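You operate a simulated robot arm through the tools that you are given. There is no shell and no other tool.

You are at the controls of a simulated robot arm. One attempt, no reset.

Task
Clamp the dusty block, brush the dust off and release the bench clamp.
Fine: use the hand brush while the block is clamped and put it back; the block stays in the bench clamp; other oval blocks stay. Set down upright: hand brush. What is to be rubbed or washed off counts as gone when no trace of it is left.
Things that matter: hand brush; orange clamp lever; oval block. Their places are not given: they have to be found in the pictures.

It is judged by the outcome, as a careful person would: the job done as asked, and still so three seconds after it is handed in. It fails if anything else is knocked over, pushed out of place, dropped, spilled or broken.

Robot
A 6-joint arm with a two-finger parallel gripper, fixed in place. Base frame: the origin is on the floor under the middle of its stand, x ahead of it, y to its left, z up; the work surface is at about z = 0.85. Readings come in m, rad, newtons and seconds.
With the tool pointing down near the work surface it reaches from about 0.3 to 0.66 m from the base axis. Its first joint turns from -2.007 to 2.007 rad. Payload 3.43 kg.
The tool frame sits at the grasp point between the pads (the TCP): z along the fingers, y along the line on which they close. The tips reach 0.034 m beyond it. Largest opening 0.128 m; finger width 0.024, thickness 0.012; the body of the gripper, 0.048 by 0.13 m, starts 0.096 m behind the TCP.
Orientation is told as [roll, pitch, yaw] about the base's x, y, z axes, in that order, counted from this pose: with the fingers straight down and closing along the base's y, the tool's x points along the base's -x, its y along +y and its z along -z.

Tools
- The arm moves only by the tool apply_moves. Its argument "series" is one flat list of numbers, 7 for each row, row after row: the turn, a rotation vector about the base's x, y, z in units of 90 degrees (1.0 is 90 degrees), then the shift along the base's x, y, z in units of 300 mm (1.0 is 300 mm), then the closure, from 0 (fully open) to 1 (shut). In form: [rx, ry, rz, x, y, z, hand, rx, ry, rz, x, y, z, hand, ...]. A call has 1 to 20 rows; each row is the pose to reach, as a shift and turn from the pose commanded when the call began. A call with a number of a shift or a turn outside -1 to 1 is refused whole. A row lasts 0.2 s, in which the tool goes at most 0.05 m and 0.15 rad; a call with a longer step from one row to the next is refused whole, and so is a gripper value outside its range. Where a pose cannot be reached the arm comes as near as it can. A force on the tool above 40 N (or 10 N above the force at the start of the call, whichever is more), or a blocked arm, ends the call early, and 0.2 s more pass. Each finger travels about 0.153 m/s and halts on what it meets, pressing with about 24 N; the grip force reading is that of the motor and also rises with nothing between the fingers. The clock runs only during rows and for 0.2 s after the last one: add rows that repeat a pose to give the fingers time. It gives the time, the measured TCP pose, the force on the tool (base axes), the opening and the grip force at its end, in the units of the frame above (readings bear some noise), with the torque about the TCP (base axes, N m) and any sound that the robot's microphone picked up.
- Cameras (640 x 400 px; columns grow to the right, rows downward): "scene" is fixed at [0.0605, 0.4985, 1.4519]; the picture's right is [-0.92, -0.40, 0.00], its down [-0.18, 0.41, -0.90] and it looks along [0.36, -0.82, -0.44] (base axes); focal length 315 px, centre (320, 200). "wrist" rides on the gripper at [0.076, -0.011, -0.16] in the tool frame; the picture's right is [0.15, 0.99, 0.00], its down [-0.88, 0.13, -0.46] and it looks along [-0.45, 0.07, 0.89] (tool axes); focal length 234 px, centre (320, 200).
- snapshot(camera): a new picture of that camera. It takes no simulated time.
- lift_body(by): slides the trunk up (or, below 0, down) by that many m; the arm rides with it, the base frame stays. It gives what a move gives, with no picture.
- locate(camera, pixels): for up to 12 pixels [column, row] of the newest picture of that camera ("zoom" is the newest enlarged one), the place [x, y, z] in the base frame of the surface seen there, good to about 0.003 m, but the place of the scene camera against the robot may be out by one fixed shift of up to 0.018 m in any direction. It takes no simulated time.
- enlarge(camera, box): a new picture of the part [left, top, right, bottom] of that camera's present view, enlarged. It takes no simulated time.
- job_done(): hands the job in; it is judged then, once.

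Unless the task says otherwise, let go and move clear before handing in.

The tools are called by a JSON object that holds its "op" and its "data". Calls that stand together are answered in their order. apply_moves: Moves the arm, as the interface text tells. Its arguments: {"type":"object","properties":{"series":{"type":"array"}},"required":["series"]} The other tools are called the same way: lift_body (by) moves the trunk up or down; snapshot (camera) takes a picture; locate (camera, pixels) gives the place of the surface under pixels of a picture; enlarge (camera, box) takes an enlarged picture of a part of a camera's view; job_done () hands the job in.

At the start:

```text
t: 0.0
tool_pos: [0.2818, -0.335, 1.2071]
orientation: [-0.001, 0.0, 0.0]
ft_force: [-0.4, -0.5, 0.0]
ft_torque: [0.01, 0.0, 0.01]
grip_width: 0.1282
grip_force: 0.1
trunk travel left (down, up): [-0.85, 0.14]
```

scene: 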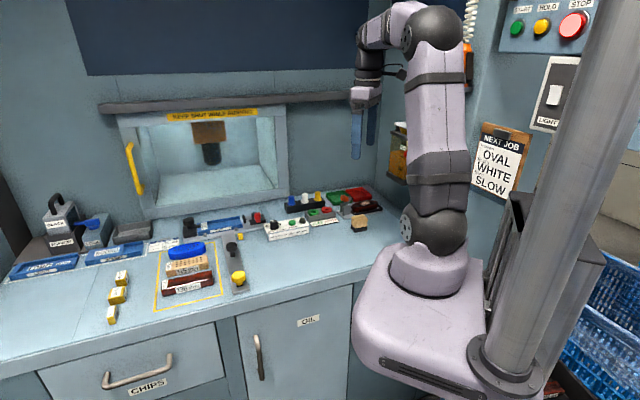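
wrist: 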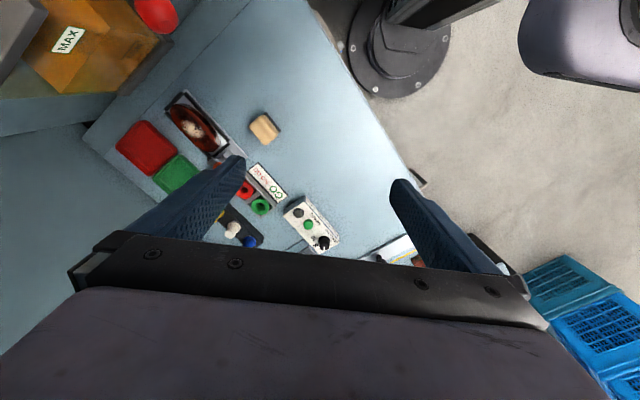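

The scene picture shows a bench with many items around (100-380, 190-320); I can't yet identify the brush, clamp lever and dusty block, so I'll enlarge the relevant regions.

{"op": "enlarge", "data": {"camera": "scene", "box": [90, 220, 270, 332]}}

{"op": "enlarge", "data": {"camera": "scene", "box": [230, 170, 400, 276]}}

{"op": "enlarge", "data": {"camera": "scene", "box": [0, 170, 180, 282]}}

{"op": "enlarge", "data": {"camera": "scene", "box": [440, 0, 640, 220]}}

{"op": "enlarge", "data": {"camera": "wrist", "box": [80, 60, 440, 285]}}

```text
3.56 times, centred on (180, 276) of scene
```

zoom: 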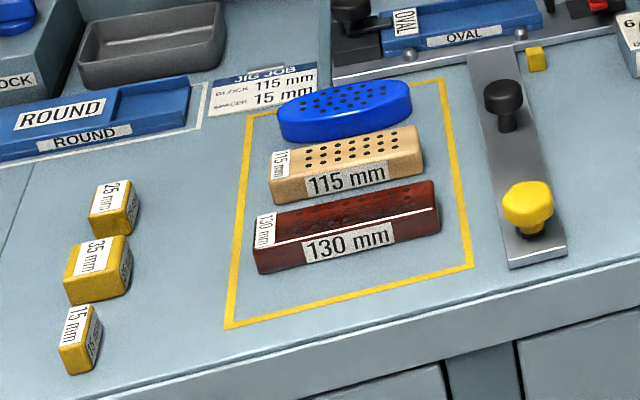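

```text
3.76 times, centred on (315, 223) of scene
```

zoom: 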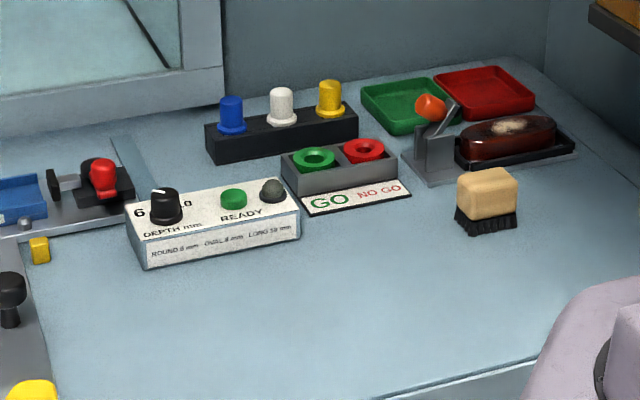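

```text
3.56 times, centred on (90, 226) of scene
```

zoom: 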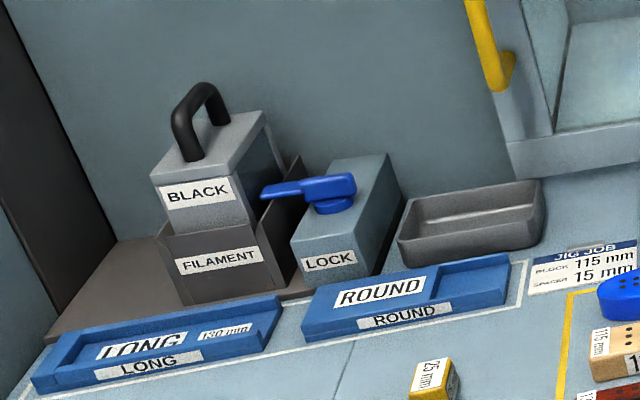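

```text
1.82 times, centred on (540, 110) of scene
```

zoom: 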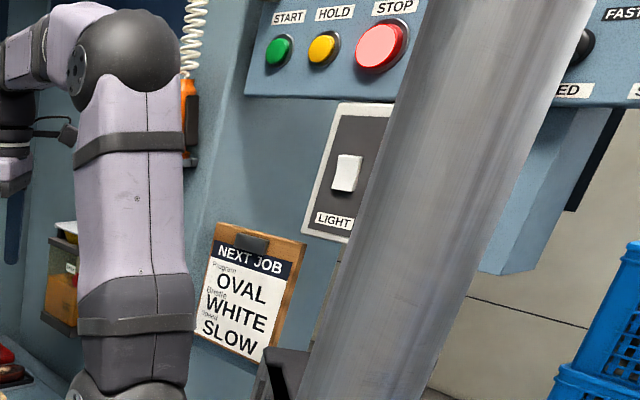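

```text
1.78 times, centred on (260, 172) of wrist
```

zoom: 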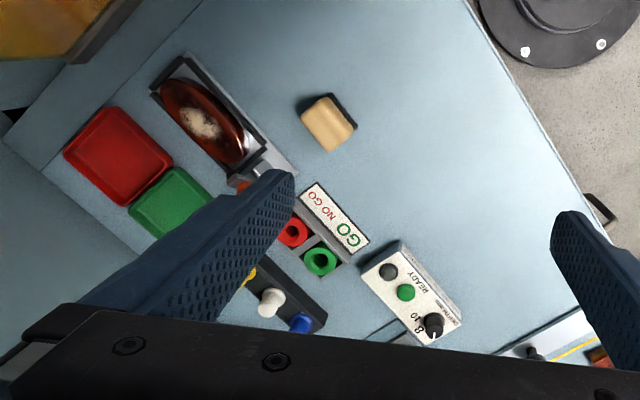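

The clamp with the dark oval block and its dust patch is at about (195,125) in the wrist view, the orange lever is hidden behind the left finger, and the hand brush is the tan block with dark bristles at (265,128). I'll measure these points.

{"op": "locate", "data": {"camera": "wrist", "pixels": [[195, 128], [185, 108], [212, 148], [264, 127], [256, 117], [272, 137], [225, 158], [176, 96], [300, 180], [213, 162], [268, 115], [215, 118]]}}

{"op": "enlarge", "data": {"camera": "wrist", "box": [150, 80, 310, 180]}}

{"op": "enlarge", "data": {"camera": "scene", "box": [325, 180, 397, 240]}}

```text
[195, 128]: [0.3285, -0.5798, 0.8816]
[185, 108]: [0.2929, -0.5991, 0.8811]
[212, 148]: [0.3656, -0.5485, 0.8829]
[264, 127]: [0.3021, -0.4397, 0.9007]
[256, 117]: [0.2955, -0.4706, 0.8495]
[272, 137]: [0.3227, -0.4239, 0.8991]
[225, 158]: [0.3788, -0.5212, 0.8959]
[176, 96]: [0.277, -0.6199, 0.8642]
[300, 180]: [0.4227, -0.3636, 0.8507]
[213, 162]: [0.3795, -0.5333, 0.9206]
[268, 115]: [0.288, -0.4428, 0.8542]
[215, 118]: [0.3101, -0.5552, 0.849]
```

```text
4.00 times, centred on (230, 130) of wrist
```

zoom: 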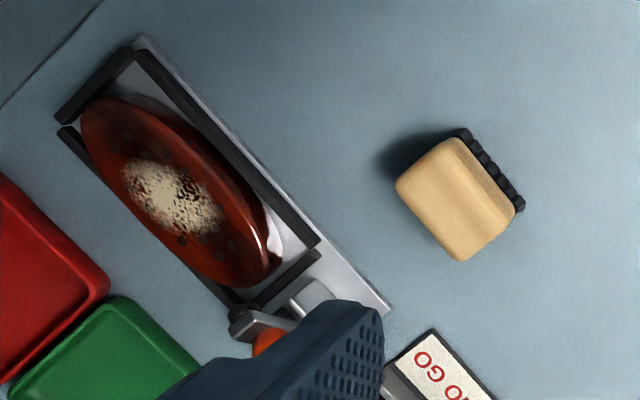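

```text
6.67 times, centred on (361, 210) of scene
```

zoom: 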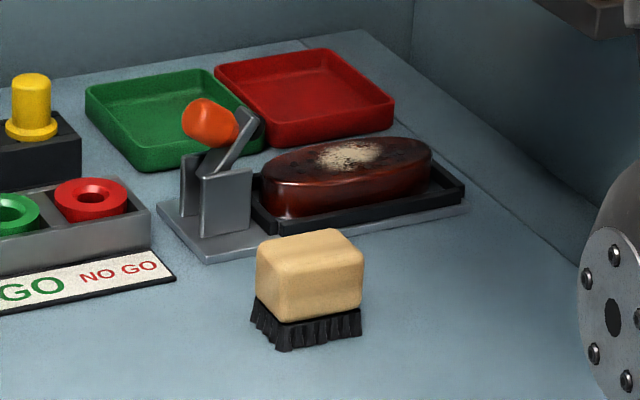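

The clamp cradle holds the dusty oval block, and the orange knob sits on a lever pivoting between two grey plates at (215,190) in the zoom. I'll measure the lever parts and surrounding walls in the scene view before moving.

{"op": "locate", "data": {"camera": "zoom", "pixels": [[208, 118], [255, 125], [225, 205], [190, 195], [350, 155], [310, 260], [300, 330], [440, 205], [280, 225], [425, 100], [240, 30], [215, 245]]}}

{"op": "locate", "data": {"camera": "scene", "pixels": [[350, 190], [320, 150], [400, 140], [398, 160], [240, 60], [200, 185], [300, 150], [180, 110], [340, 228], [300, 200], [318, 195], [290, 230]]}}

```text
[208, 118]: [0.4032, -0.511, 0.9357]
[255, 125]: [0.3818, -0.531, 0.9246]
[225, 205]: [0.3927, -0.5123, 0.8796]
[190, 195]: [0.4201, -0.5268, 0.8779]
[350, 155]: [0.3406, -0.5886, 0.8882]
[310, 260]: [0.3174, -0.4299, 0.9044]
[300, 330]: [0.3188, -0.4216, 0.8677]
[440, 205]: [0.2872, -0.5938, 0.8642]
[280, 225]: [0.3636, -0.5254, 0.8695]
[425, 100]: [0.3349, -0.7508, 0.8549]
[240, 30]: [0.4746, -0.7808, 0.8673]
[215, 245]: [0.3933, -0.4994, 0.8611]
```

```text
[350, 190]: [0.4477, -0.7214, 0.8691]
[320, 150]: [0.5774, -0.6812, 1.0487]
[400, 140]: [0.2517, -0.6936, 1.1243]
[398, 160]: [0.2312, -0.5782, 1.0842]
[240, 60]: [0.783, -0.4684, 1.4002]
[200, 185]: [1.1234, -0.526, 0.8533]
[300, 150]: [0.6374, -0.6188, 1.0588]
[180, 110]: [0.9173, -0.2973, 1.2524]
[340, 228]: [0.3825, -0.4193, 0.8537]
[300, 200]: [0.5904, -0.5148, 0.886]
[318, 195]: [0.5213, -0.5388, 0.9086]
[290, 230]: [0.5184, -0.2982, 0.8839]
```

The scene camera reads about 4 mm high and the shelf with the orange "MAX" bin sits near (0.23,-0.58,1.08), close to the far end of the clamp. I'll measure its extents in the wrist view.

{"op": "locate", "data": {"camera": "wrist", "pixels": [[30, 120], [105, 105], [160, 55], [180, 20], [110, 70], [155, 12], [60, 40], [100, 10], [95, 140], [20, 20], [170, 30], [130, 85]]}}

{"op": "snapshot", "data": {"camera": "wrist"}}

{"op": "enlarge", "data": {"camera": "scene", "box": [330, 60, 490, 220]}}

```text
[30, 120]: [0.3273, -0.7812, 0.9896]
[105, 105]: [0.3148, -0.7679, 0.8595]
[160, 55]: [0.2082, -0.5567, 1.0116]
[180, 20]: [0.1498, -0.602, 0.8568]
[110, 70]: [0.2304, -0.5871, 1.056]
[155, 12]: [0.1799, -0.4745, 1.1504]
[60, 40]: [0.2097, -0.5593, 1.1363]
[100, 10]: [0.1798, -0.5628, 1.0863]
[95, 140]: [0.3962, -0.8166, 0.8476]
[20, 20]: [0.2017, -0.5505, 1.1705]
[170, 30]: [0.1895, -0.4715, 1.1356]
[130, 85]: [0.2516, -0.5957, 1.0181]
```

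```text
taken
```

wrist: 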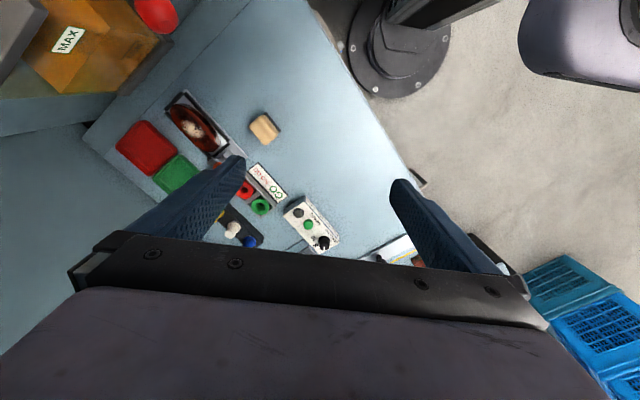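

```text
2.50 times, centred on (410, 140) of scene
```

zoom: 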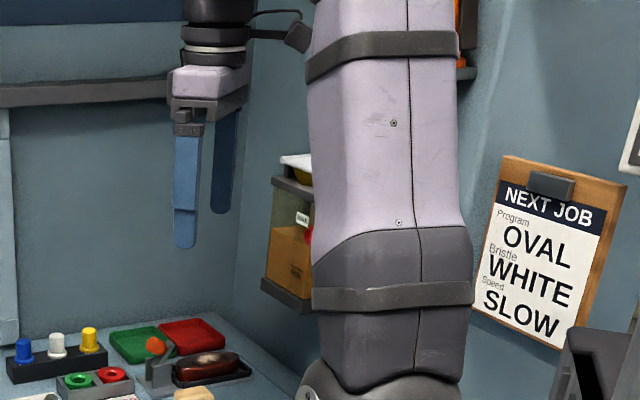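

The hopper hangs at z≈1.01–1.17 up to about x+y=-0.345, so I'll keep the camera side of the gripper away from it. I'll turn the tool -90° about z and move to about (0.37,-0.40,1.157) to look at the clamp from the +y side.

{"op": "apply_moves", "data": {"series": [0, 0, -0.09, 0.027, -0.02, -0.015, 0, 0, 0, -0.18, 0.054, -0.04, -0.03, 0, 0, 0, -0.27, 0.081, -0.06, -0.045, 0, 0, 0, -0.36, 0.108, -0.08, -0.06, 0, 0, 0, -0.45, 0.135, -0.1, -0.075, 0, 0, 0, -0.54, 0.162, -0.12, -0.09, 0, 0, 0, -0.63, 0.189, -0.14, -0.105, 0, 0, 0, -0.72, 0.216, -0.16, -0.12, 0, 0, 0, -0.81, 0.243, -0.18, -0.135, 0, 0, 0, -0.9, 0.27, -0.2, -0.15, 0, 0, 0, -0.99, 0.294, -0.217, -0.167, 0, 0, 0, -1, 0.294, -0.217, -0.167, 0]}}

{"op": "snapshot", "data": {"camera": "wrist"}}

{"op": "snapshot", "data": {"camera": "scene"}}

```text
t: 2.6
tool_pos: [0.3715, -0.3994, 1.1568]
orientation: [-0.001, 0.001, -1.573]
ft_force: [-0.2, 0.3, 1.1]
ft_torque: [0.03, 0.0, -0.01]
grip_width: 0.1281
grip_force: 0.0
trunk travel left (down, up): [-0.85, 0.14]
```

```text
taken
```

wrist: 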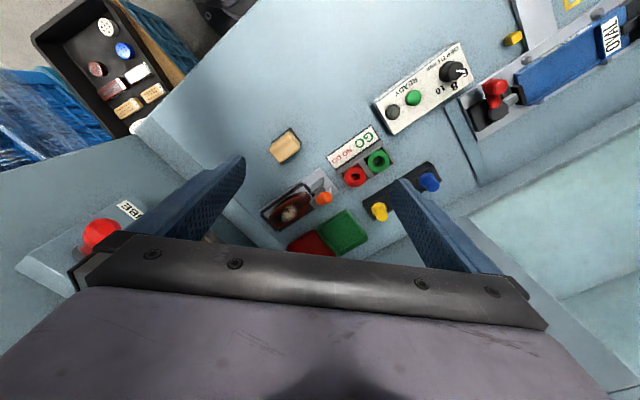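

```text
taken
```

scene: 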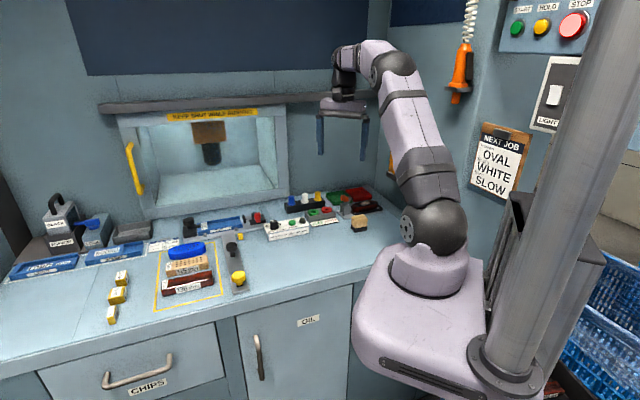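

The clamp (290,205) and brush (285,147) now sit between the fingers in the wrist view. I'll enlarge that region.

{"op": "enlarge", "data": {"camera": "wrist", "box": [240, 115, 400, 255]}}

{"op": "locate", "data": {"camera": "wrist", "pixels": [[323, 198], [290, 211], [285, 147], [318, 183], [310, 190], [268, 212], [300, 208], [278, 221], [312, 200], [330, 190], [270, 148], [298, 147]]}}

```text
2.86 times, centred on (320, 185) of wrist
```

zoom: 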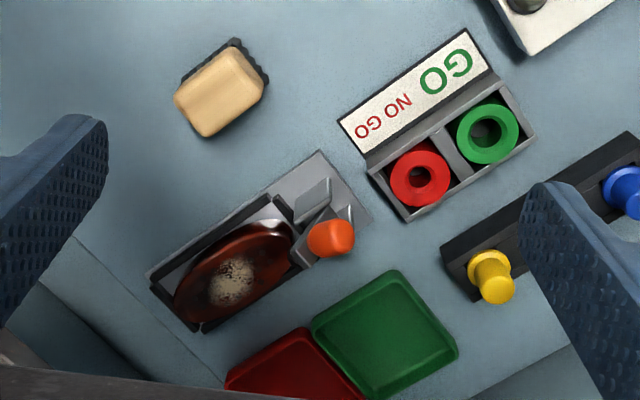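

```text
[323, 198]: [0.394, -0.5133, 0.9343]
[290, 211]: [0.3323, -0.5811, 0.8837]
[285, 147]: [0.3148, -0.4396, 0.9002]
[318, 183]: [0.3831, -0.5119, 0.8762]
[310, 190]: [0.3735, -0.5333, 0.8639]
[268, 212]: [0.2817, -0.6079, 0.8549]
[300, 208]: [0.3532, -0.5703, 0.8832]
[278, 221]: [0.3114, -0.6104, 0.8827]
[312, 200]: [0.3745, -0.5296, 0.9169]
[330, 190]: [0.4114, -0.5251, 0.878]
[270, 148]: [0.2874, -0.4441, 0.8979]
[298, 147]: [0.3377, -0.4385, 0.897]
```

The orange knob is at about (0.394,-0.513,0.934), pivot plates around (0.38,-0.51,0.876). I'll go lower to view the lever mechanism closer, keeping fingertips above 0.99.

{"op": "apply_moves", "data": {"series": [0, 0, 0, -0.01, -0.02, -0.12, 0, 0, 0, 0, -0.02, -0.05, -0.24, 0, 0, 0, 0, -0.03, -0.07, -0.36, 0, 0, 0, 0, -0.038, -0.08, -0.423, 0, 0, 0, 0, -0.038, -0.08, -0.423, 0]}}

{"op": "snapshot", "data": {"camera": "wrist"}}

{"op": "enlarge", "data": {"camera": "wrist", "box": [220, 100, 420, 225]}}

{"op": "enlarge", "data": {"camera": "scene", "box": [325, 180, 397, 225]}}

```text
t: 3.8
tool_pos: [0.3603, -0.4227, 1.029]
orientation: [0.0, -0.001, -1.57]
ft_force: [-0.6, 0.0, 0.6]
ft_torque: [-0.01, 0.0, 0.02]
grip_width: 0.1279
grip_force: 0.0
trunk travel left (down, up): [-0.85, 0.14]
```

```text
taken
```

wrist: 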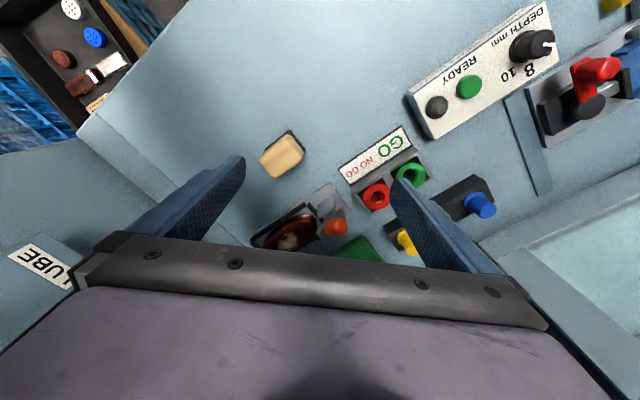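

```text
3.20 times, centred on (320, 162) of wrist
```

zoom: 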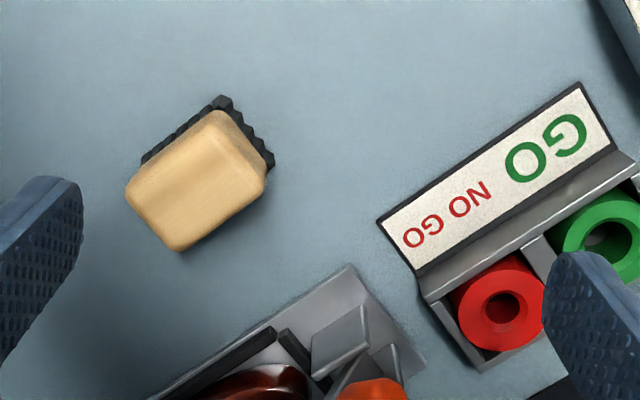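

```text
8.89 times, centred on (361, 202) of scene
```

zoom: 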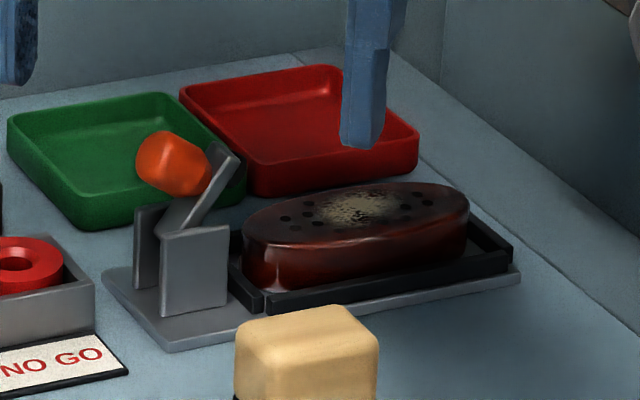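

The scene zoom shows the lever bar rising at 45° toward the block at (230,150) with the orange knob at (175,165), but the mechanism is not yet clear. I'll tilt the hand 30° about x and back off a bit to view it from the side.

{"op": "apply_moves", "data": {"series": [-0.085, 0, 0, 0.025, 0.044, 0, 0, -0.17, 0, 0, 0.05, 0.088, 0, 0, -0.255, 0, 0, 0.075, 0.132, 0, 0, -0.333, 0, 0, 0.1, 0.176, 0, 0, -0.333, 0, 0, 0.1, 0.176, 0, 0]}}

{"op": "snapshot", "data": {"camera": "wrist"}}

{"op": "enlarge", "data": {"camera": "wrist", "box": [240, 120, 400, 220]}}

```text
t: 5.0
tool_pos: [0.3908, -0.3716, 1.0301]
orientation: [0.002, -0.524, -1.571]
ft_force: [0.8, 0.4, 0.6]
ft_torque: [-0.01, 0.02, -0.01]
grip_width: 0.1281
grip_force: 0.1
trunk travel left (down, up): [-0.85, 0.14]
```

```text
taken
```

wrist: 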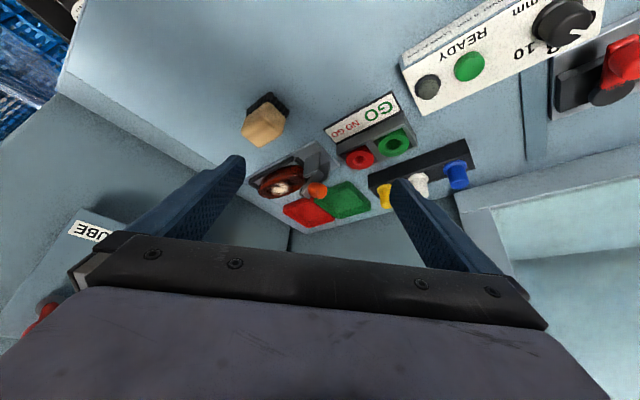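

```text
4.00 times, centred on (320, 170) of wrist
```

zoom: 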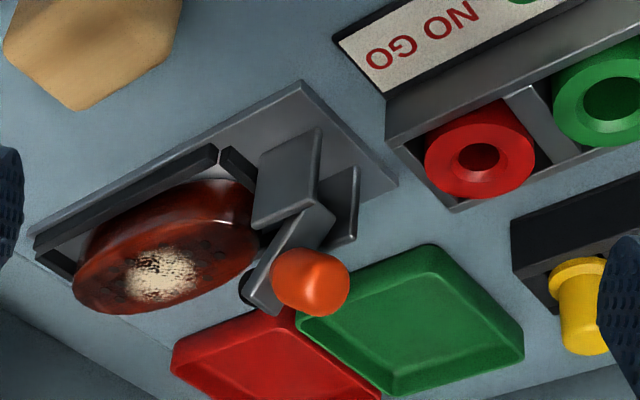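

Seen from the side (picture is upside down), a bar with a dark pad at its tip (250,290) tilts up over the block end and the orange knob (310,282) sticks out on its back. It looks like a pivoting clamp arm; I'll measure its points.

{"op": "locate", "data": {"camera": "zoom", "pixels": [[310, 282], [325, 300], [285, 265], [248, 288], [262, 305], [300, 225], [325, 215], [285, 185], [345, 205], [160, 270], [225, 195], [240, 160]]}}

{"op": "enlarge", "data": {"camera": "wrist", "box": [285, 145, 345, 205]}}

```text
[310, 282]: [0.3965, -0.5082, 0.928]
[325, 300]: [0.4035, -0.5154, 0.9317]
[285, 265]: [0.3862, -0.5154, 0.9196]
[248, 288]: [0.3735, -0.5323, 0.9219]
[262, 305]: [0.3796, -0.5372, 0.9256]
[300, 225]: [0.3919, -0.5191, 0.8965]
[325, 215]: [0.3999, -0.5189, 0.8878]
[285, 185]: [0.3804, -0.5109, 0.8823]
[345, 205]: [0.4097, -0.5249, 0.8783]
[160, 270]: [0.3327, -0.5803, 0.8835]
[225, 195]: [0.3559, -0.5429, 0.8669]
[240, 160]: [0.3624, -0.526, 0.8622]
```

```text
6.67 times, centred on (315, 175) of wrist
```

zoom: 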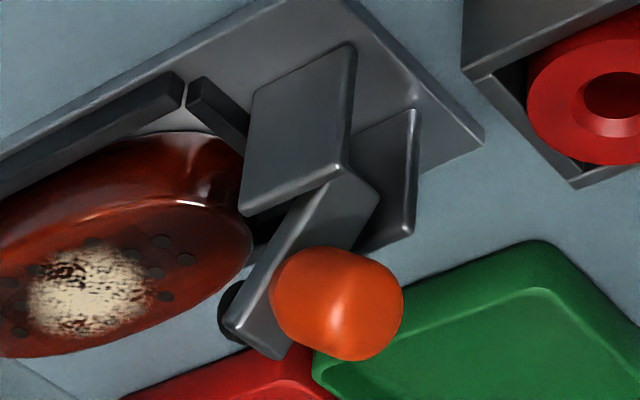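

The mechanism is clear now: bar pivots between two plates, dark pad under its tip, knob on its back; pushing the knob toward the block should swing the pad down on it. I'll measure the cradle axis, dust edges and the plates' tops.

{"op": "locate", "data": {"camera": "zoom", "pixels": [[85, 290], [35, 290], [145, 285], [90, 250], [85, 335], [300, 190], [390, 235], [395, 300], [340, 355], [280, 345], [220, 240], [330, 190]]}}

{"op": "locate", "data": {"camera": "wrist", "pixels": [[249, 180], [293, 158], [315, 141], [339, 166], [264, 125], [247, 128], [275, 146], [285, 122], [362, 158], [395, 144], [384, 198], [262, 142]]}}

{"op": "enlarge", "data": {"camera": "wrist", "box": [225, 80, 305, 160]}}

```text
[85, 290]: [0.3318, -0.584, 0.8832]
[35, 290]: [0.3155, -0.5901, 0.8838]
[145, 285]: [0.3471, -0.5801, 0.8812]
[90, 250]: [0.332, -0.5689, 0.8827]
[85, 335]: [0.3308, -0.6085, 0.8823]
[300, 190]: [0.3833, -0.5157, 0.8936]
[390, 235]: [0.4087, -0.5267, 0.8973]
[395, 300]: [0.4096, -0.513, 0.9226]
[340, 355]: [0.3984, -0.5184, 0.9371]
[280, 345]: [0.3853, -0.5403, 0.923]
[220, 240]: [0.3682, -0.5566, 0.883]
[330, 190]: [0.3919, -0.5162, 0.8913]
```

```text
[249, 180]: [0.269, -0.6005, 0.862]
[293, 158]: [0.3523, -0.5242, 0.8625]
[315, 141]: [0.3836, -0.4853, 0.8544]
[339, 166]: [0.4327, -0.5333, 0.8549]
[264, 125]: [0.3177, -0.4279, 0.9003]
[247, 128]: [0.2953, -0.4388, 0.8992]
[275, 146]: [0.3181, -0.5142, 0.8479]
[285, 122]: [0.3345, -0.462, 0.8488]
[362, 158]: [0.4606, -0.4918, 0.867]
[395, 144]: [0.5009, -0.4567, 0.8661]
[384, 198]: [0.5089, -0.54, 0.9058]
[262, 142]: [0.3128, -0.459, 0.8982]
```

```text
5.00 times, centred on (265, 120) of wrist
```

zoom: 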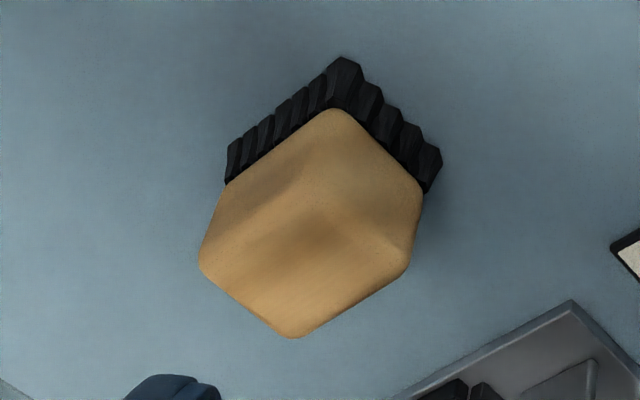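

The clamp axis runs at about 45° (from the wall toward the robot's front), the block with dust is centred near (0.332,-0.582,0.883), and the knob is near (0.397,-0.516,0.927). I'll undo the tilt first, then yaw so that the camera faces along the clamp axis, away from the hopper.

{"op": "locate", "data": {"camera": "wrist", "pixels": [[356, 163], [365, 150], [390, 135], [375, 120], [402, 152], [340, 150], [356, 156], [385, 205], [425, 180], [457, 165]]}}

{"op": "apply_moves", "data": {"series": [0.085, 0, 0, 0.0, 0.0, 0.02, 0.2, 0.17, 0, 0, 0.0, 0.0, 0.04, 0.4, 0.255, 0, 0, 0.0, 0.0, 0.06, 0.6, 0.333, 0, 0, 0.0, 0.0, 0.08, 0.8, 0.333, 0, 0, 0.0, 0.0, 0.08, 1.0, 0.333, 0, 0, 0.0, 0.0, 0.08, 1.0]}}

```text
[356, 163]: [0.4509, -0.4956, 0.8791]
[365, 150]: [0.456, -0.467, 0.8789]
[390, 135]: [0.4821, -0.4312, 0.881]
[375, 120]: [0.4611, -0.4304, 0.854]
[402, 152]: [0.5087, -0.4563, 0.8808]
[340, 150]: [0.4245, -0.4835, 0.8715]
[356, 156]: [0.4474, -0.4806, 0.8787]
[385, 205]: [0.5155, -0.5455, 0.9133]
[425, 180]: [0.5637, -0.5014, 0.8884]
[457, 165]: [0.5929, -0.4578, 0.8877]
```

```text
t: 6.4
tool_pos: [0.3903, -0.37, 1.0534]
orientation: [0.001, 0.002, -1.571]
ft_force: [0.3, 0.4, 0.2]
ft_torque: [-0.04, 0.01, 0.02]
grip_width: 0.0001
grip_force: 24.0
trunk travel left (down, up): [-0.85, 0.14]
```

The gauge block tops out at about z=0.881, so closed fingertips at 0.905+ clear it. I'll yaw another -45° and move near the lever at a safe height to look again.

{"op": "apply_moves", "data": {"series": [0, 0, -0.09, 0.012, -0.042, 0, 1, 0, 0, -0.18, 0.024, -0.084, 0, 1, 0, 0, -0.27, 0.036, -0.126, 0, 1, 0, 0, -0.36, 0.048, -0.168, 0, 1, 0, 0, -0.45, 0.06, -0.21, 0, 1, 0, 0, -0.5, 0.067, -0.233, 0, 1, 0, 0, -0.5, 0.067, -0.233, 0, 1]}}

{"op": "snapshot", "data": {"camera": "wrist"}}

{"op": "snapshot", "data": {"camera": "scene"}}

```text
t: 8.0
tool_pos: [0.4095, -0.4424, 1.0543]
orientation: [0.001, 0.0, -2.36]
ft_force: [-0.4, 0.9, 0.5]
ft_torque: [0.03, 0.01, 0.01]
grip_width: 0.0
grip_force: 24.2
trunk travel left (down, up): [-0.85, 0.14]
```

```text
taken
```

wrist: 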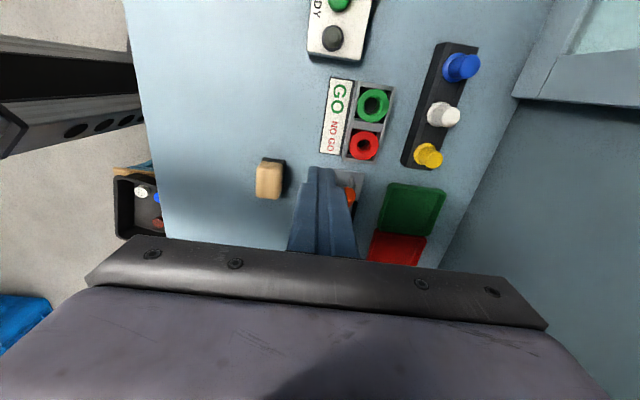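

```text
taken
```

scene: 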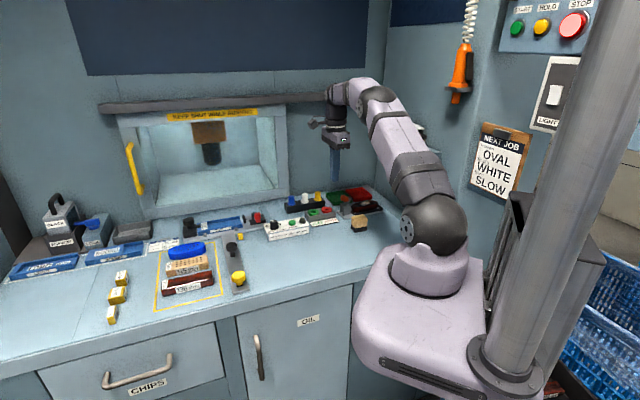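

With yaw -135° the brush (269,180) and clamp appear aligned with the picture axes, confirming the 45° axis. I'll enlarge to measure the brush accurately while I'm here.

{"op": "enlarge", "data": {"camera": "wrist", "box": [230, 140, 390, 240]}}

{"op": "locate", "data": {"camera": "wrist", "pixels": [[258, 165], [279, 166], [257, 193], [278, 196], [268, 180], [284, 162], [349, 190], [352, 200], [360, 176], [340, 174], [349, 205], [335, 172]]}}

```text
4.00 times, centred on (310, 190) of wrist
```

zoom: 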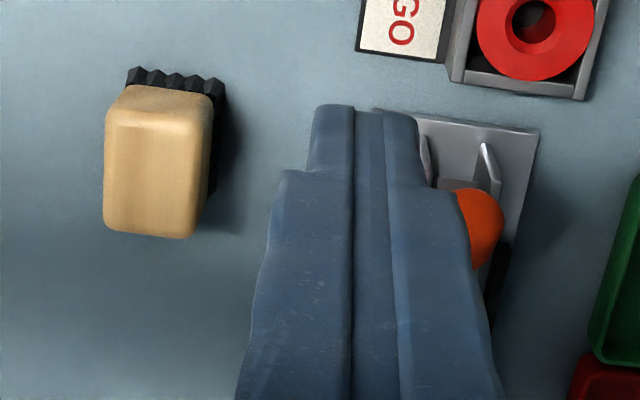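

```text
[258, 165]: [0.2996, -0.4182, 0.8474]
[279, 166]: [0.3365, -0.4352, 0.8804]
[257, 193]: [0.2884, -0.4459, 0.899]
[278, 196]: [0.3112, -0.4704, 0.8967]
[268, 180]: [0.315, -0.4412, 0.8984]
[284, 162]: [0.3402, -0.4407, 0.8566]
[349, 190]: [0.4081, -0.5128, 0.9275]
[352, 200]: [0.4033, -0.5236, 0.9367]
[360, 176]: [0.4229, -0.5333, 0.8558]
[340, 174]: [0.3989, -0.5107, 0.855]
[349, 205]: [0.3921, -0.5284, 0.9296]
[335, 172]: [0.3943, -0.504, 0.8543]
```

The brush's top face spans about (105–212, 125–235) in the zoom. I'll get precise coordinates of its edges.

{"op": "locate", "data": {"camera": "zoom", "pixels": [[118, 132], [200, 136], [112, 222], [184, 230], [156, 180], [110, 180], [198, 185], [150, 228], [158, 128], [158, 92], [170, 74], [212, 140]]}}

```text
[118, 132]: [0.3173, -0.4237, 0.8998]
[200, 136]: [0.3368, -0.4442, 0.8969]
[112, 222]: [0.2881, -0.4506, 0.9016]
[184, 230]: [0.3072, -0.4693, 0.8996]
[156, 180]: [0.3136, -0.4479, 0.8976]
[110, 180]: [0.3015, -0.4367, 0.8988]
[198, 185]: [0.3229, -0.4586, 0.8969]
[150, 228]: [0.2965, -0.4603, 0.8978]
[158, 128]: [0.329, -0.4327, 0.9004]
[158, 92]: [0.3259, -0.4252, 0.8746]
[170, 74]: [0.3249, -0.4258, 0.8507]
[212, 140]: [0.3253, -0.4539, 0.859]
```

The brush centre is near (0.313,-0.4465) with top at 0.899, and the knob spans s=-0.072…-0.096 along the clamp axis. I'll go to the front side of the knob with closed fingers and descend to tips at about 0.91.

{"op": "apply_moves", "data": {"series": [0, 0, 0, 0.034, -0.073, 0, 1, 0, 0, 0, 0.068, -0.147, 0, 1, 0, 0, 0, 0.068, -0.147, -0.1, 1, 0, 0, 0, 0.068, -0.147, -0.2, 1, 0, 0, 0, 0.068, -0.147, -0.3, 1, 0, 0, 0, 0.068, -0.147, -0.367, 1, 0, 0, 0, 0.068, -0.147, -0.367, 1]}}

{"op": "snapshot", "data": {"camera": "wrist"}}

{"op": "enlarge", "data": {"camera": "scene", "box": [315, 160, 405, 240]}}

```text
t: 9.6
tool_pos: [0.426, -0.4795, 0.9421]
orientation: [0.0, 0.001, -2.358]
ft_force: [-0.4, 0.7, 0.2]
ft_torque: [-0.03, -0.01, 0.01]
grip_width: 0.0
grip_force: 23.6
out of reach, approached as far as the arm can: row 2, 3, 4, 5, 6, 7
trunk travel left (down, up): [-0.85, 0.14]
```

```text
taken
```

wrist: 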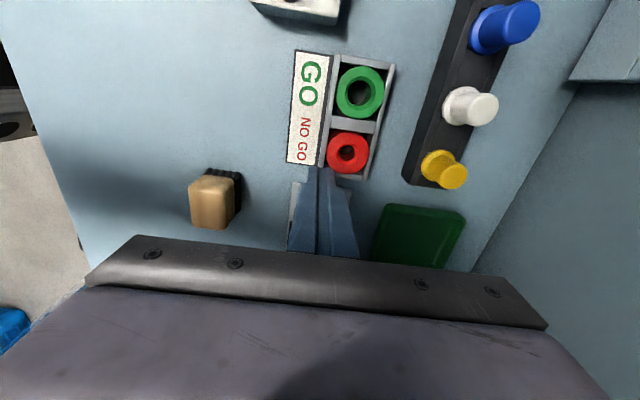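

```text
5.00 times, centred on (360, 200) of scene
```

zoom: 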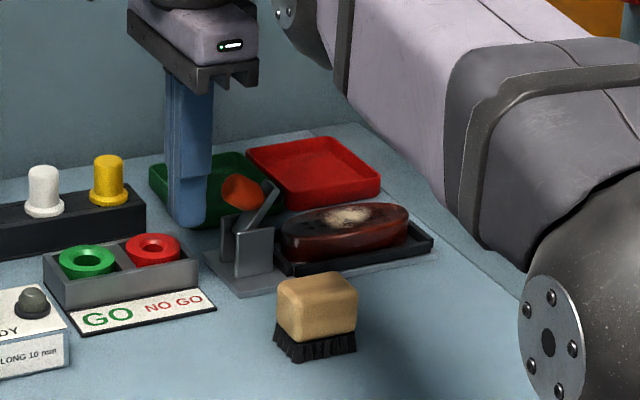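

The arm says it ran out of reach at radius 0.64 (TCP now at (0.426,-0.4795)), and the dust at radius ~0.67 is farther still. I'll check the arm's shape to decide whether shifting the trunk will gain reach.

{"op": "snapshot", "data": {"camera": "scene"}}

{"op": "locate", "data": {"camera": "scene", "pixels": [[405, 225], [440, 225], [440, 262], [375, 75], [390, 100], [345, 95], [330, 125], [430, 320], [400, 130], [350, 130]]}}

```text
taken
```

scene: 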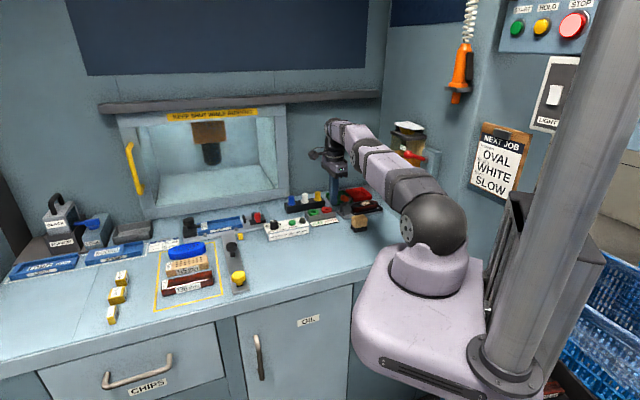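

```text
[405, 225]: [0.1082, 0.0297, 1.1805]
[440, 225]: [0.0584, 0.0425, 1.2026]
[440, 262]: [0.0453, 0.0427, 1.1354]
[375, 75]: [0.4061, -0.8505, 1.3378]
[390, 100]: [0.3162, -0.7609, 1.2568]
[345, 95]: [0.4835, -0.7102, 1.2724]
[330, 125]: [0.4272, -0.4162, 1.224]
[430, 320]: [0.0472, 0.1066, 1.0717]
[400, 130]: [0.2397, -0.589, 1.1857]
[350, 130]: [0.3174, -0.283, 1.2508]
```

The arm is nearly straight: shoulder disc near z≈1.18 and wrist near z≈1.25. I'll enlarge to determine the wrist joint height relative to the shoulder.

{"op": "enlarge", "data": {"camera": "scene", "box": [300, 100, 480, 270]}}

```text
2.35 times, centred on (390, 185) of scene
```

zoom: 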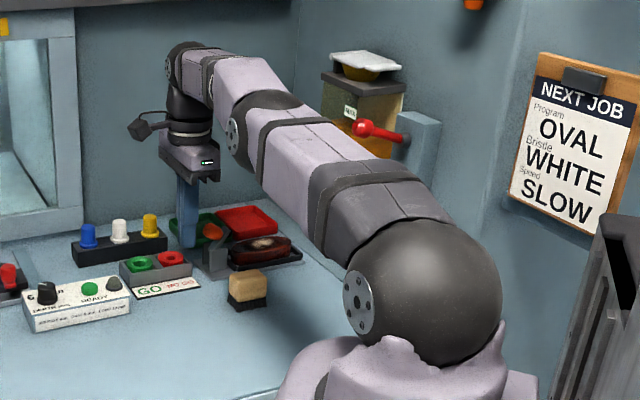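

I can see the shoulder disc (358,300), elbow disc (232,135) and wrist joint (175,65) in this zoom. I'll locate them to work out the geometry.

{"op": "locate", "data": {"camera": "zoom", "pixels": [[358, 300], [232, 135], [170, 68], [180, 90], [190, 128], [190, 160], [185, 50], [245, 60], [205, 75], [215, 82]]}}

```text
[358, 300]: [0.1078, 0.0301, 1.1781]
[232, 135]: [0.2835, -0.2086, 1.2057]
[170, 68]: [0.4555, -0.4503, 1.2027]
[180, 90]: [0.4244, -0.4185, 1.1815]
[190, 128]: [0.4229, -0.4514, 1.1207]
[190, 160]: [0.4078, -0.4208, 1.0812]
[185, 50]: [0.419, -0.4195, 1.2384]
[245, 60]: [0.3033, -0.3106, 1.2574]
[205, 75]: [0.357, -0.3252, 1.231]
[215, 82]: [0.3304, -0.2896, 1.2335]
```

Shoulder, elbow and wrist lie almost in a straight line at z≈1.18–1.21, so the trunk cannot add reach; tilting the fingers outward by ~12° will. I need the hopper's exact outline to be sure the wrist clears it, so I'll measure it in this zoom.

{"op": "locate", "data": {"camera": "zoom", "pixels": [[325, 78], [325, 110], [402, 92], [375, 90], [362, 127], [335, 70], [385, 65], [345, 105], [395, 115], [335, 130], [425, 130], [390, 150]]}}

{"op": "enlarge", "data": {"camera": "scene", "box": [370, 110, 450, 180]}}

```text
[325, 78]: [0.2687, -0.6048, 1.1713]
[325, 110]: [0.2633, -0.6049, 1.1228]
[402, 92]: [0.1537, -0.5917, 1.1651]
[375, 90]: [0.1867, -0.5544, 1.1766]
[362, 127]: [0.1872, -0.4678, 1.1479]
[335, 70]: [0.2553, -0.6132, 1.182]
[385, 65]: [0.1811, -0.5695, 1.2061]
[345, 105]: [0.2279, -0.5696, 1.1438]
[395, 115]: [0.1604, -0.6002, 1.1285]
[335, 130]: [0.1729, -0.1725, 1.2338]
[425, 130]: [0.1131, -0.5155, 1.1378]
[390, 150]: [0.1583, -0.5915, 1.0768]
```

```text
5.71 times, centred on (410, 145) of scene
```

zoom: 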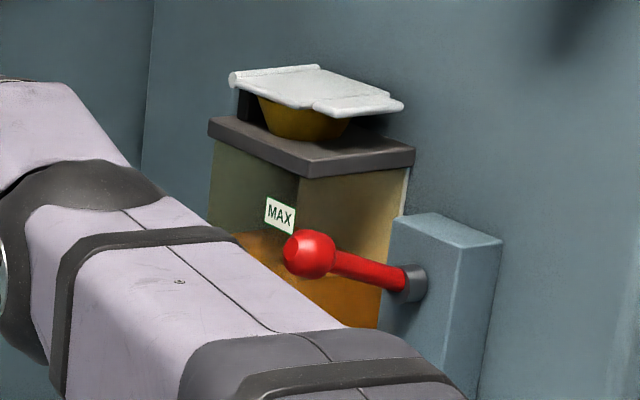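

The hopper's front face is at s≈-0.24 (s=(x+y)/√2) and its red ball at s≈-0.195, t≈-0.465, so I'll keep the gripper's wide side turned away from it. For the lever I'll keep this yaw, tilt the fingertips 10° outward about the clamp axis to gain reach, and rise 3 cm while doing so.

{"op": "apply_moves", "data": {"series": [0, 0, 0, -0.005, 0.0, 0.05, 1, -0.0393, -0.0393, 0, -0.01, 0.0, 0.1, 1, -0.0786, -0.0786, 0, -0.015, 0, 0.1, 1, -0.0786, -0.0786, 0, -0.015, 0, 0.1, 1]}}

```text
t: 10.6
tool_pos: [0.4196, -0.4816, 0.9732]
orientation: [0.177, -0.002, -2.356]
ft_force: [-0.3, 0.2, -0.7]
ft_torque: [0.01, 0.0, 0.0]
grip_width: 0.0
grip_force: 23.8
trunk travel left (down, up): [-0.85, 0.14]
```

The tilted pose is reached at (0.4196,-0.4816,0.973). I'll shift 8 mm outward, go down so the tips are near 0.91, and begin pushing the knob toward the block by about 3 cm.

{"op": "apply_moves", "data": {"series": [0, 0, 0, 0.017, -0.021, 0.0, 1, 0, 0, 0, 0.017, -0.021, -0.045, 1, 0, 0, 0, 0.017, -0.021, -0.09, 1, 0, 0, 0, 0.0, -0.038, -0.09, 1, 0, 0, 0, -0.018, -0.056, -0.09, 1, 0, 0, 0, -0.036, -0.074, -0.09, 1, 0, 0, 0, -0.054, -0.092, -0.09, 1, 0, 0, 0, -0.054, -0.092, -0.09, 1]}}

{"op": "enlarge", "data": {"camera": "scene", "box": [320, 170, 400, 230]}}

{"op": "snapshot", "data": {"camera": "wrist"}}

```text
t: 12.4
tool_pos: [0.4046, -0.5078, 0.9473]
orientation: [0.175, 0.0, -2.357]
ft_force: [0.7, -0.4, 0.3]
ft_torque: [0.01, -0.01, 0.03]
grip_width: 0.0
grip_force: 24.2
trunk travel left (down, up): [-0.85, 0.14]
```

```text
6.67 times, centred on (360, 200) of scene
```

zoom: 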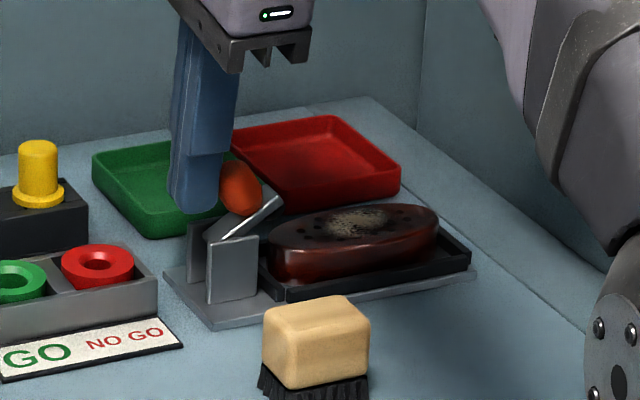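

```text
taken
```

wrist: 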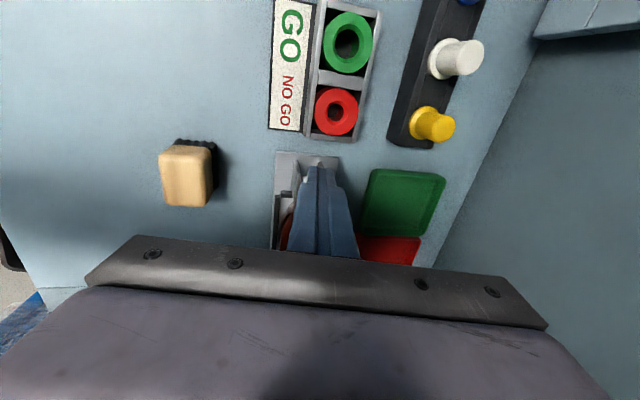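

The lever is turning: the bar at (245,215) is now about 35° above horizontal. I'll keep pushing along the clamp axis another 2.5 cm.

{"op": "apply_moves", "data": {"series": [0, 0, 0, -0.014, -0.014, -0.005, 1, 0, 0, 0, -0.028, -0.028, -0.01, 1, 0, 0, 0, -0.04, -0.04, -0.012, 1, 0, 0, 0, -0.05, -0.05, -0.012, 1, 0, 0, 0, -0.058, -0.058, -0.012, 1, 0, 0, 0, -0.058, -0.058, -0.012, 1]}}

{"op": "enlarge", "data": {"camera": "scene", "box": [320, 170, 400, 230]}}

```text
t: 13.8
tool_pos: [0.39, -0.5209, 0.9431]
orientation: [0.173, 0.002, -2.355]
ft_force: [12.0, 11.4, 1.3]
ft_torque: [0.54, -0.26, 0.05]
grip_width: 0.0
grip_force: 24.1
trunk travel left (down, up): [-0.85, 0.14]
```

```text
6.67 times, centred on (360, 200) of scene
```

zoom: 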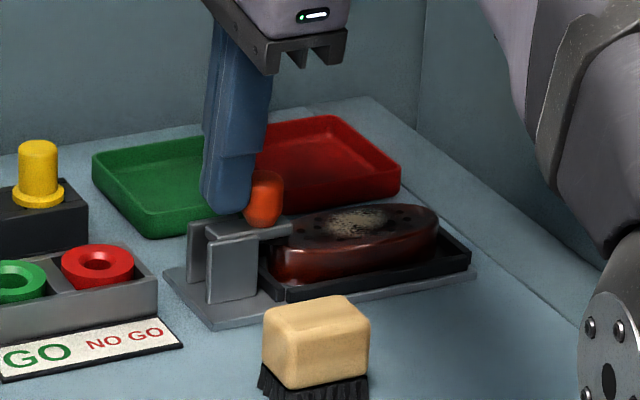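

The bar is now horizontal over the block end and the force rose to about 16 N, so the lever is at its stop. I'll press slightly more to seat it, then back off and check it stays.

{"op": "apply_moves", "data": {"series": [0, 0, 0, -0.007, -0.007, 0, 1, 0, 0, 0, -0.007, -0.007, 0, 1, 0, 0, 0, 0.015, 0.015, 0, 1, 0, 0, 0, 0.04, 0.04, 0.0, 1, 0, 0, 0, 0.08, 0.08, 0.02, 1, 0, 0, 0, 0.08, 0.08, 0.1, 1, 0, 0, 0, 0.08, 0.08, 0.2, 1, 0, 0, 0, 0.08, 0.08, 0.3, 1, 0, 0, 0, 0.08, 0.08, 0.3, 1]}}

{"op": "enlarge", "data": {"camera": "scene", "box": [320, 170, 400, 230]}}

{"op": "snapshot", "data": {"camera": "wrist"}}

```text
t: 15.8
tool_pos: [0.4108, -0.5005, 1.0335]
orientation: [0.174, 0.001, -2.356]
ft_force: [-0.4, 0.1, 0.2]
ft_torque: [-0.02, 0.03, -0.02]
grip_width: 0.0001
grip_force: 24.2
trunk travel left (down, up): [-0.85, 0.14]
```

```text
6.67 times, centred on (360, 200) of scene
```

zoom: 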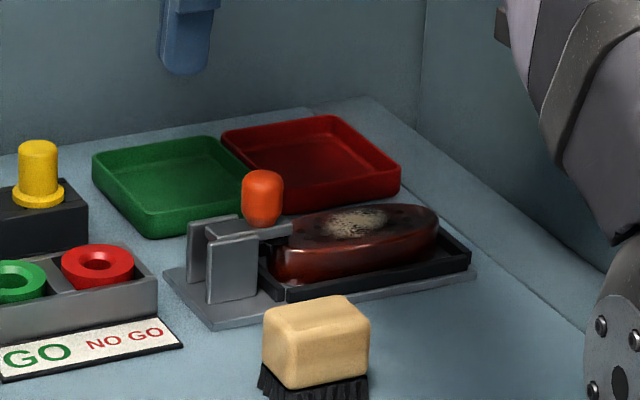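

```text
taken
```

wrist: 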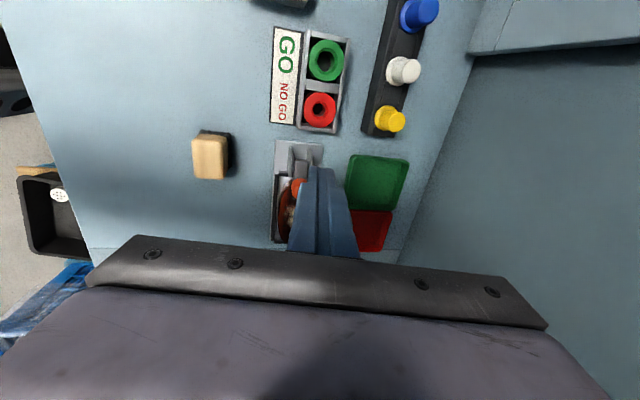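

The lever stays down by itself with the bar pressing on the block end (285,228), so the block is clamped. Now I'll level the hand, open it to about 80 mm and move above the brush at z≈1.03.

{"op": "apply_moves", "data": {"series": [0.026, 0.026, 0, -0.05, 0.03, 0.02, 0.9, 0.052, 0.052, 0, -0.13, 0.08, 0.02, 0.75, 0.0786, 0.0786, 0, -0.22, 0.135, 0.0, 0.6, 0.0786, 0.0786, 0, -0.3127, 0.1933, 0, 0.375, 0.0786, 0.0786, 0, -0.3127, 0.1933, 0, 0.375]}}

{"op": "snapshot", "data": {"camera": "wrist"}}

```text
t: 17.0
tool_pos: [0.3173, -0.4454, 1.0314]
orientation: [0.0, 0.001, -2.356]
ft_force: [-0.3, -0.8, -0.2]
ft_torque: [0.01, -0.03, -0.01]
grip_width: 0.0802
grip_force: 0.1
trunk travel left (down, up): [-0.85, 0.14]
```

```text
taken
```

wrist: 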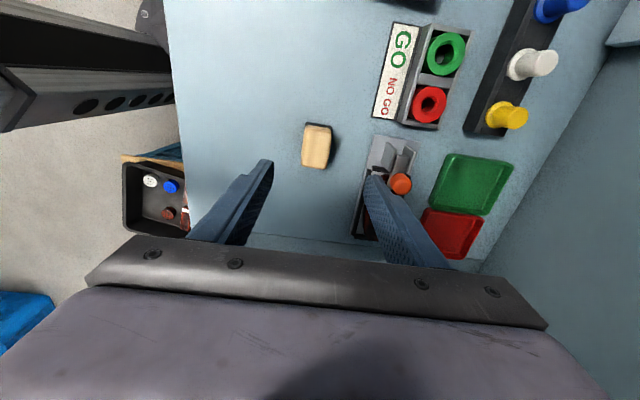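

The brush (317,147) sits between the open fingers. I'll re-measure its outline from this position before tilting and descending.

{"op": "enlarge", "data": {"camera": "wrist", "box": [270, 105, 430, 205]}}

```text
4.00 times, centred on (350, 155) of wrist
```

zoom: 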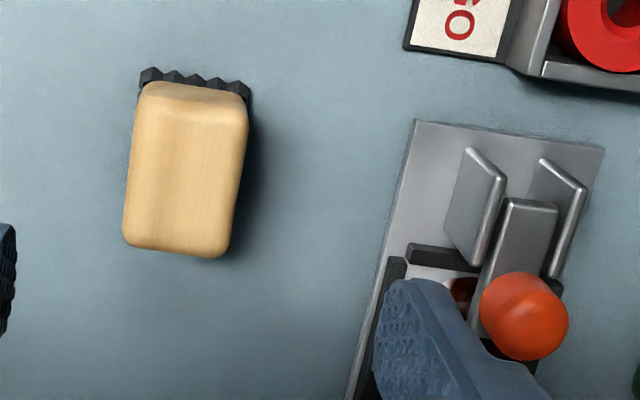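

{"op": "locate", "data": {"camera": "zoom", "pixels": [[140, 110], [240, 118], [130, 235], [222, 248], [188, 180], [195, 88], [178, 250], [130, 180], [240, 170], [525, 315], [525, 215], [190, 110]]}}

```text
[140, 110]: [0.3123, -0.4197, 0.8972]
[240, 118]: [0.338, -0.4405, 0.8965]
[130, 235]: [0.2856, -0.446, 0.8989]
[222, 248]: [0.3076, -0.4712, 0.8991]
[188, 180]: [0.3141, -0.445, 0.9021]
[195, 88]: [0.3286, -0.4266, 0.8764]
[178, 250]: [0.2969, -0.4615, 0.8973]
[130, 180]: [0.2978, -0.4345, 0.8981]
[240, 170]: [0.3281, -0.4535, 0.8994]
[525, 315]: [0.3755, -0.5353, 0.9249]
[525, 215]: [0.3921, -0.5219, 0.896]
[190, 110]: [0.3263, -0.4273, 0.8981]
```

Brush centre is at (0.312,-0.4446), aligned at 45°, top 0.8985. I'll tilt 18° about the closing axis (so that the wrist stays back for reach later) and descend to just above it.

{"op": "apply_moves", "data": {"series": [-0.047, 0.047, 0, -0.002, 0.008, 0, 0.375, -0.094, 0.094, 0, -0.004, 0.0163, 0, 0.375, -0.1414, 0.1414, 0, -0.004, 0.0163, 0, 0.375, -0.1414, 0.1414, 0, -0.004, 0.0163, -0.1, 0.375, -0.1414, 0.1414, 0, -0.004, 0.0163, -0.2, 0.375, -0.1414, 0.1414, 0, -0.004, 0.0163, -0.28, 0.375, -0.1414, 0.1414, 0, -0.004, 0.0163, -0.28, 0.375]}}

{"op": "snapshot", "data": {"camera": "wrist"}}

{"op": "enlarge", "data": {"camera": "scene", "box": [310, 130, 410, 240]}}

```text
t: 18.6
tool_pos: [0.3164, -0.4381, 0.9481]
orientation: [0.0, -0.316, -2.356]
ft_force: [0.6, 0.3, -0.2]
ft_torque: [0.01, 0.0, 0.04]
grip_width: 0.0802
grip_force: 0.0
trunk travel left (down, up): [-0.85, 0.14]
```

```text
taken
```

wrist: 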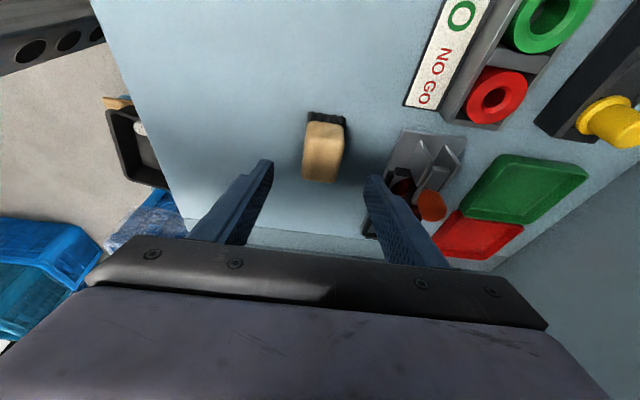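

```text
3.64 times, centred on (360, 185) of scene
```

zoom: 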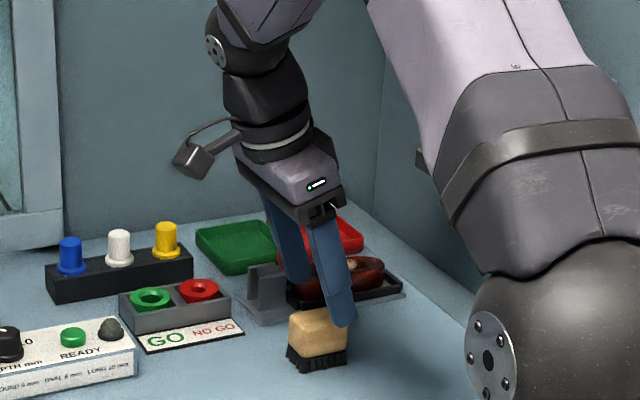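

The fingers straddle the brush well (323,150) and the tilt is right. I'll descend 45 mm and close on the handle.

{"op": "apply_moves", "data": {"series": [0, 0, 0, 0, 0, -0.05, 0.375, 0, 0, 0, 0, 0, -0.1, 0.375, 0, 0, 0, 0, 0, -0.15, 0.375, 0, 0, 0, 0, 0, -0.15, 0.375, 0, 0, 0, 0, 0, -0.15, 0.6, 0, 0, 0, 0, 0, -0.15, 1, 0, 0, 0, 0, 0, -0.15, 1]}}

{"op": "snapshot", "data": {"camera": "wrist"}}

{"op": "enlarge", "data": {"camera": "scene", "box": [310, 160, 400, 240]}}

```text
t: 20.2
tool_pos: [0.3159, -0.4384, 0.9026]
orientation: [0.0, -0.313, -2.354]
ft_force: [-0.5, -1.1, 1.1]
ft_torque: [-0.04, 0.02, 0.03]
grip_width: 0.0352
grip_force: 23.7
trunk travel left (down, up): [-0.85, 0.14]
```

```text
taken
```

wrist: 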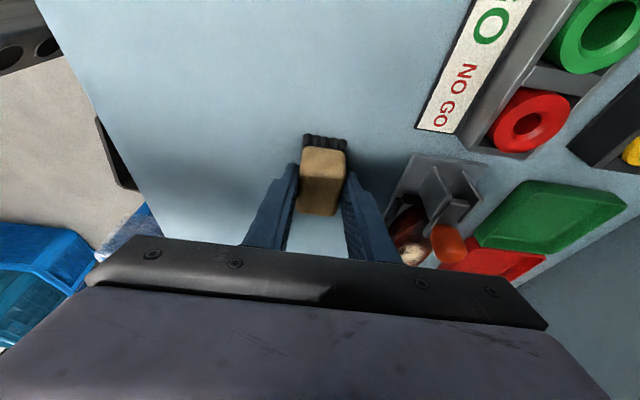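

```text
5.00 times, centred on (355, 200) of scene
```

zoom: 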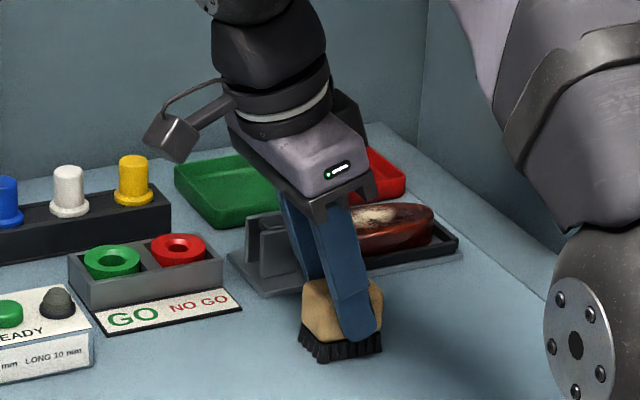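

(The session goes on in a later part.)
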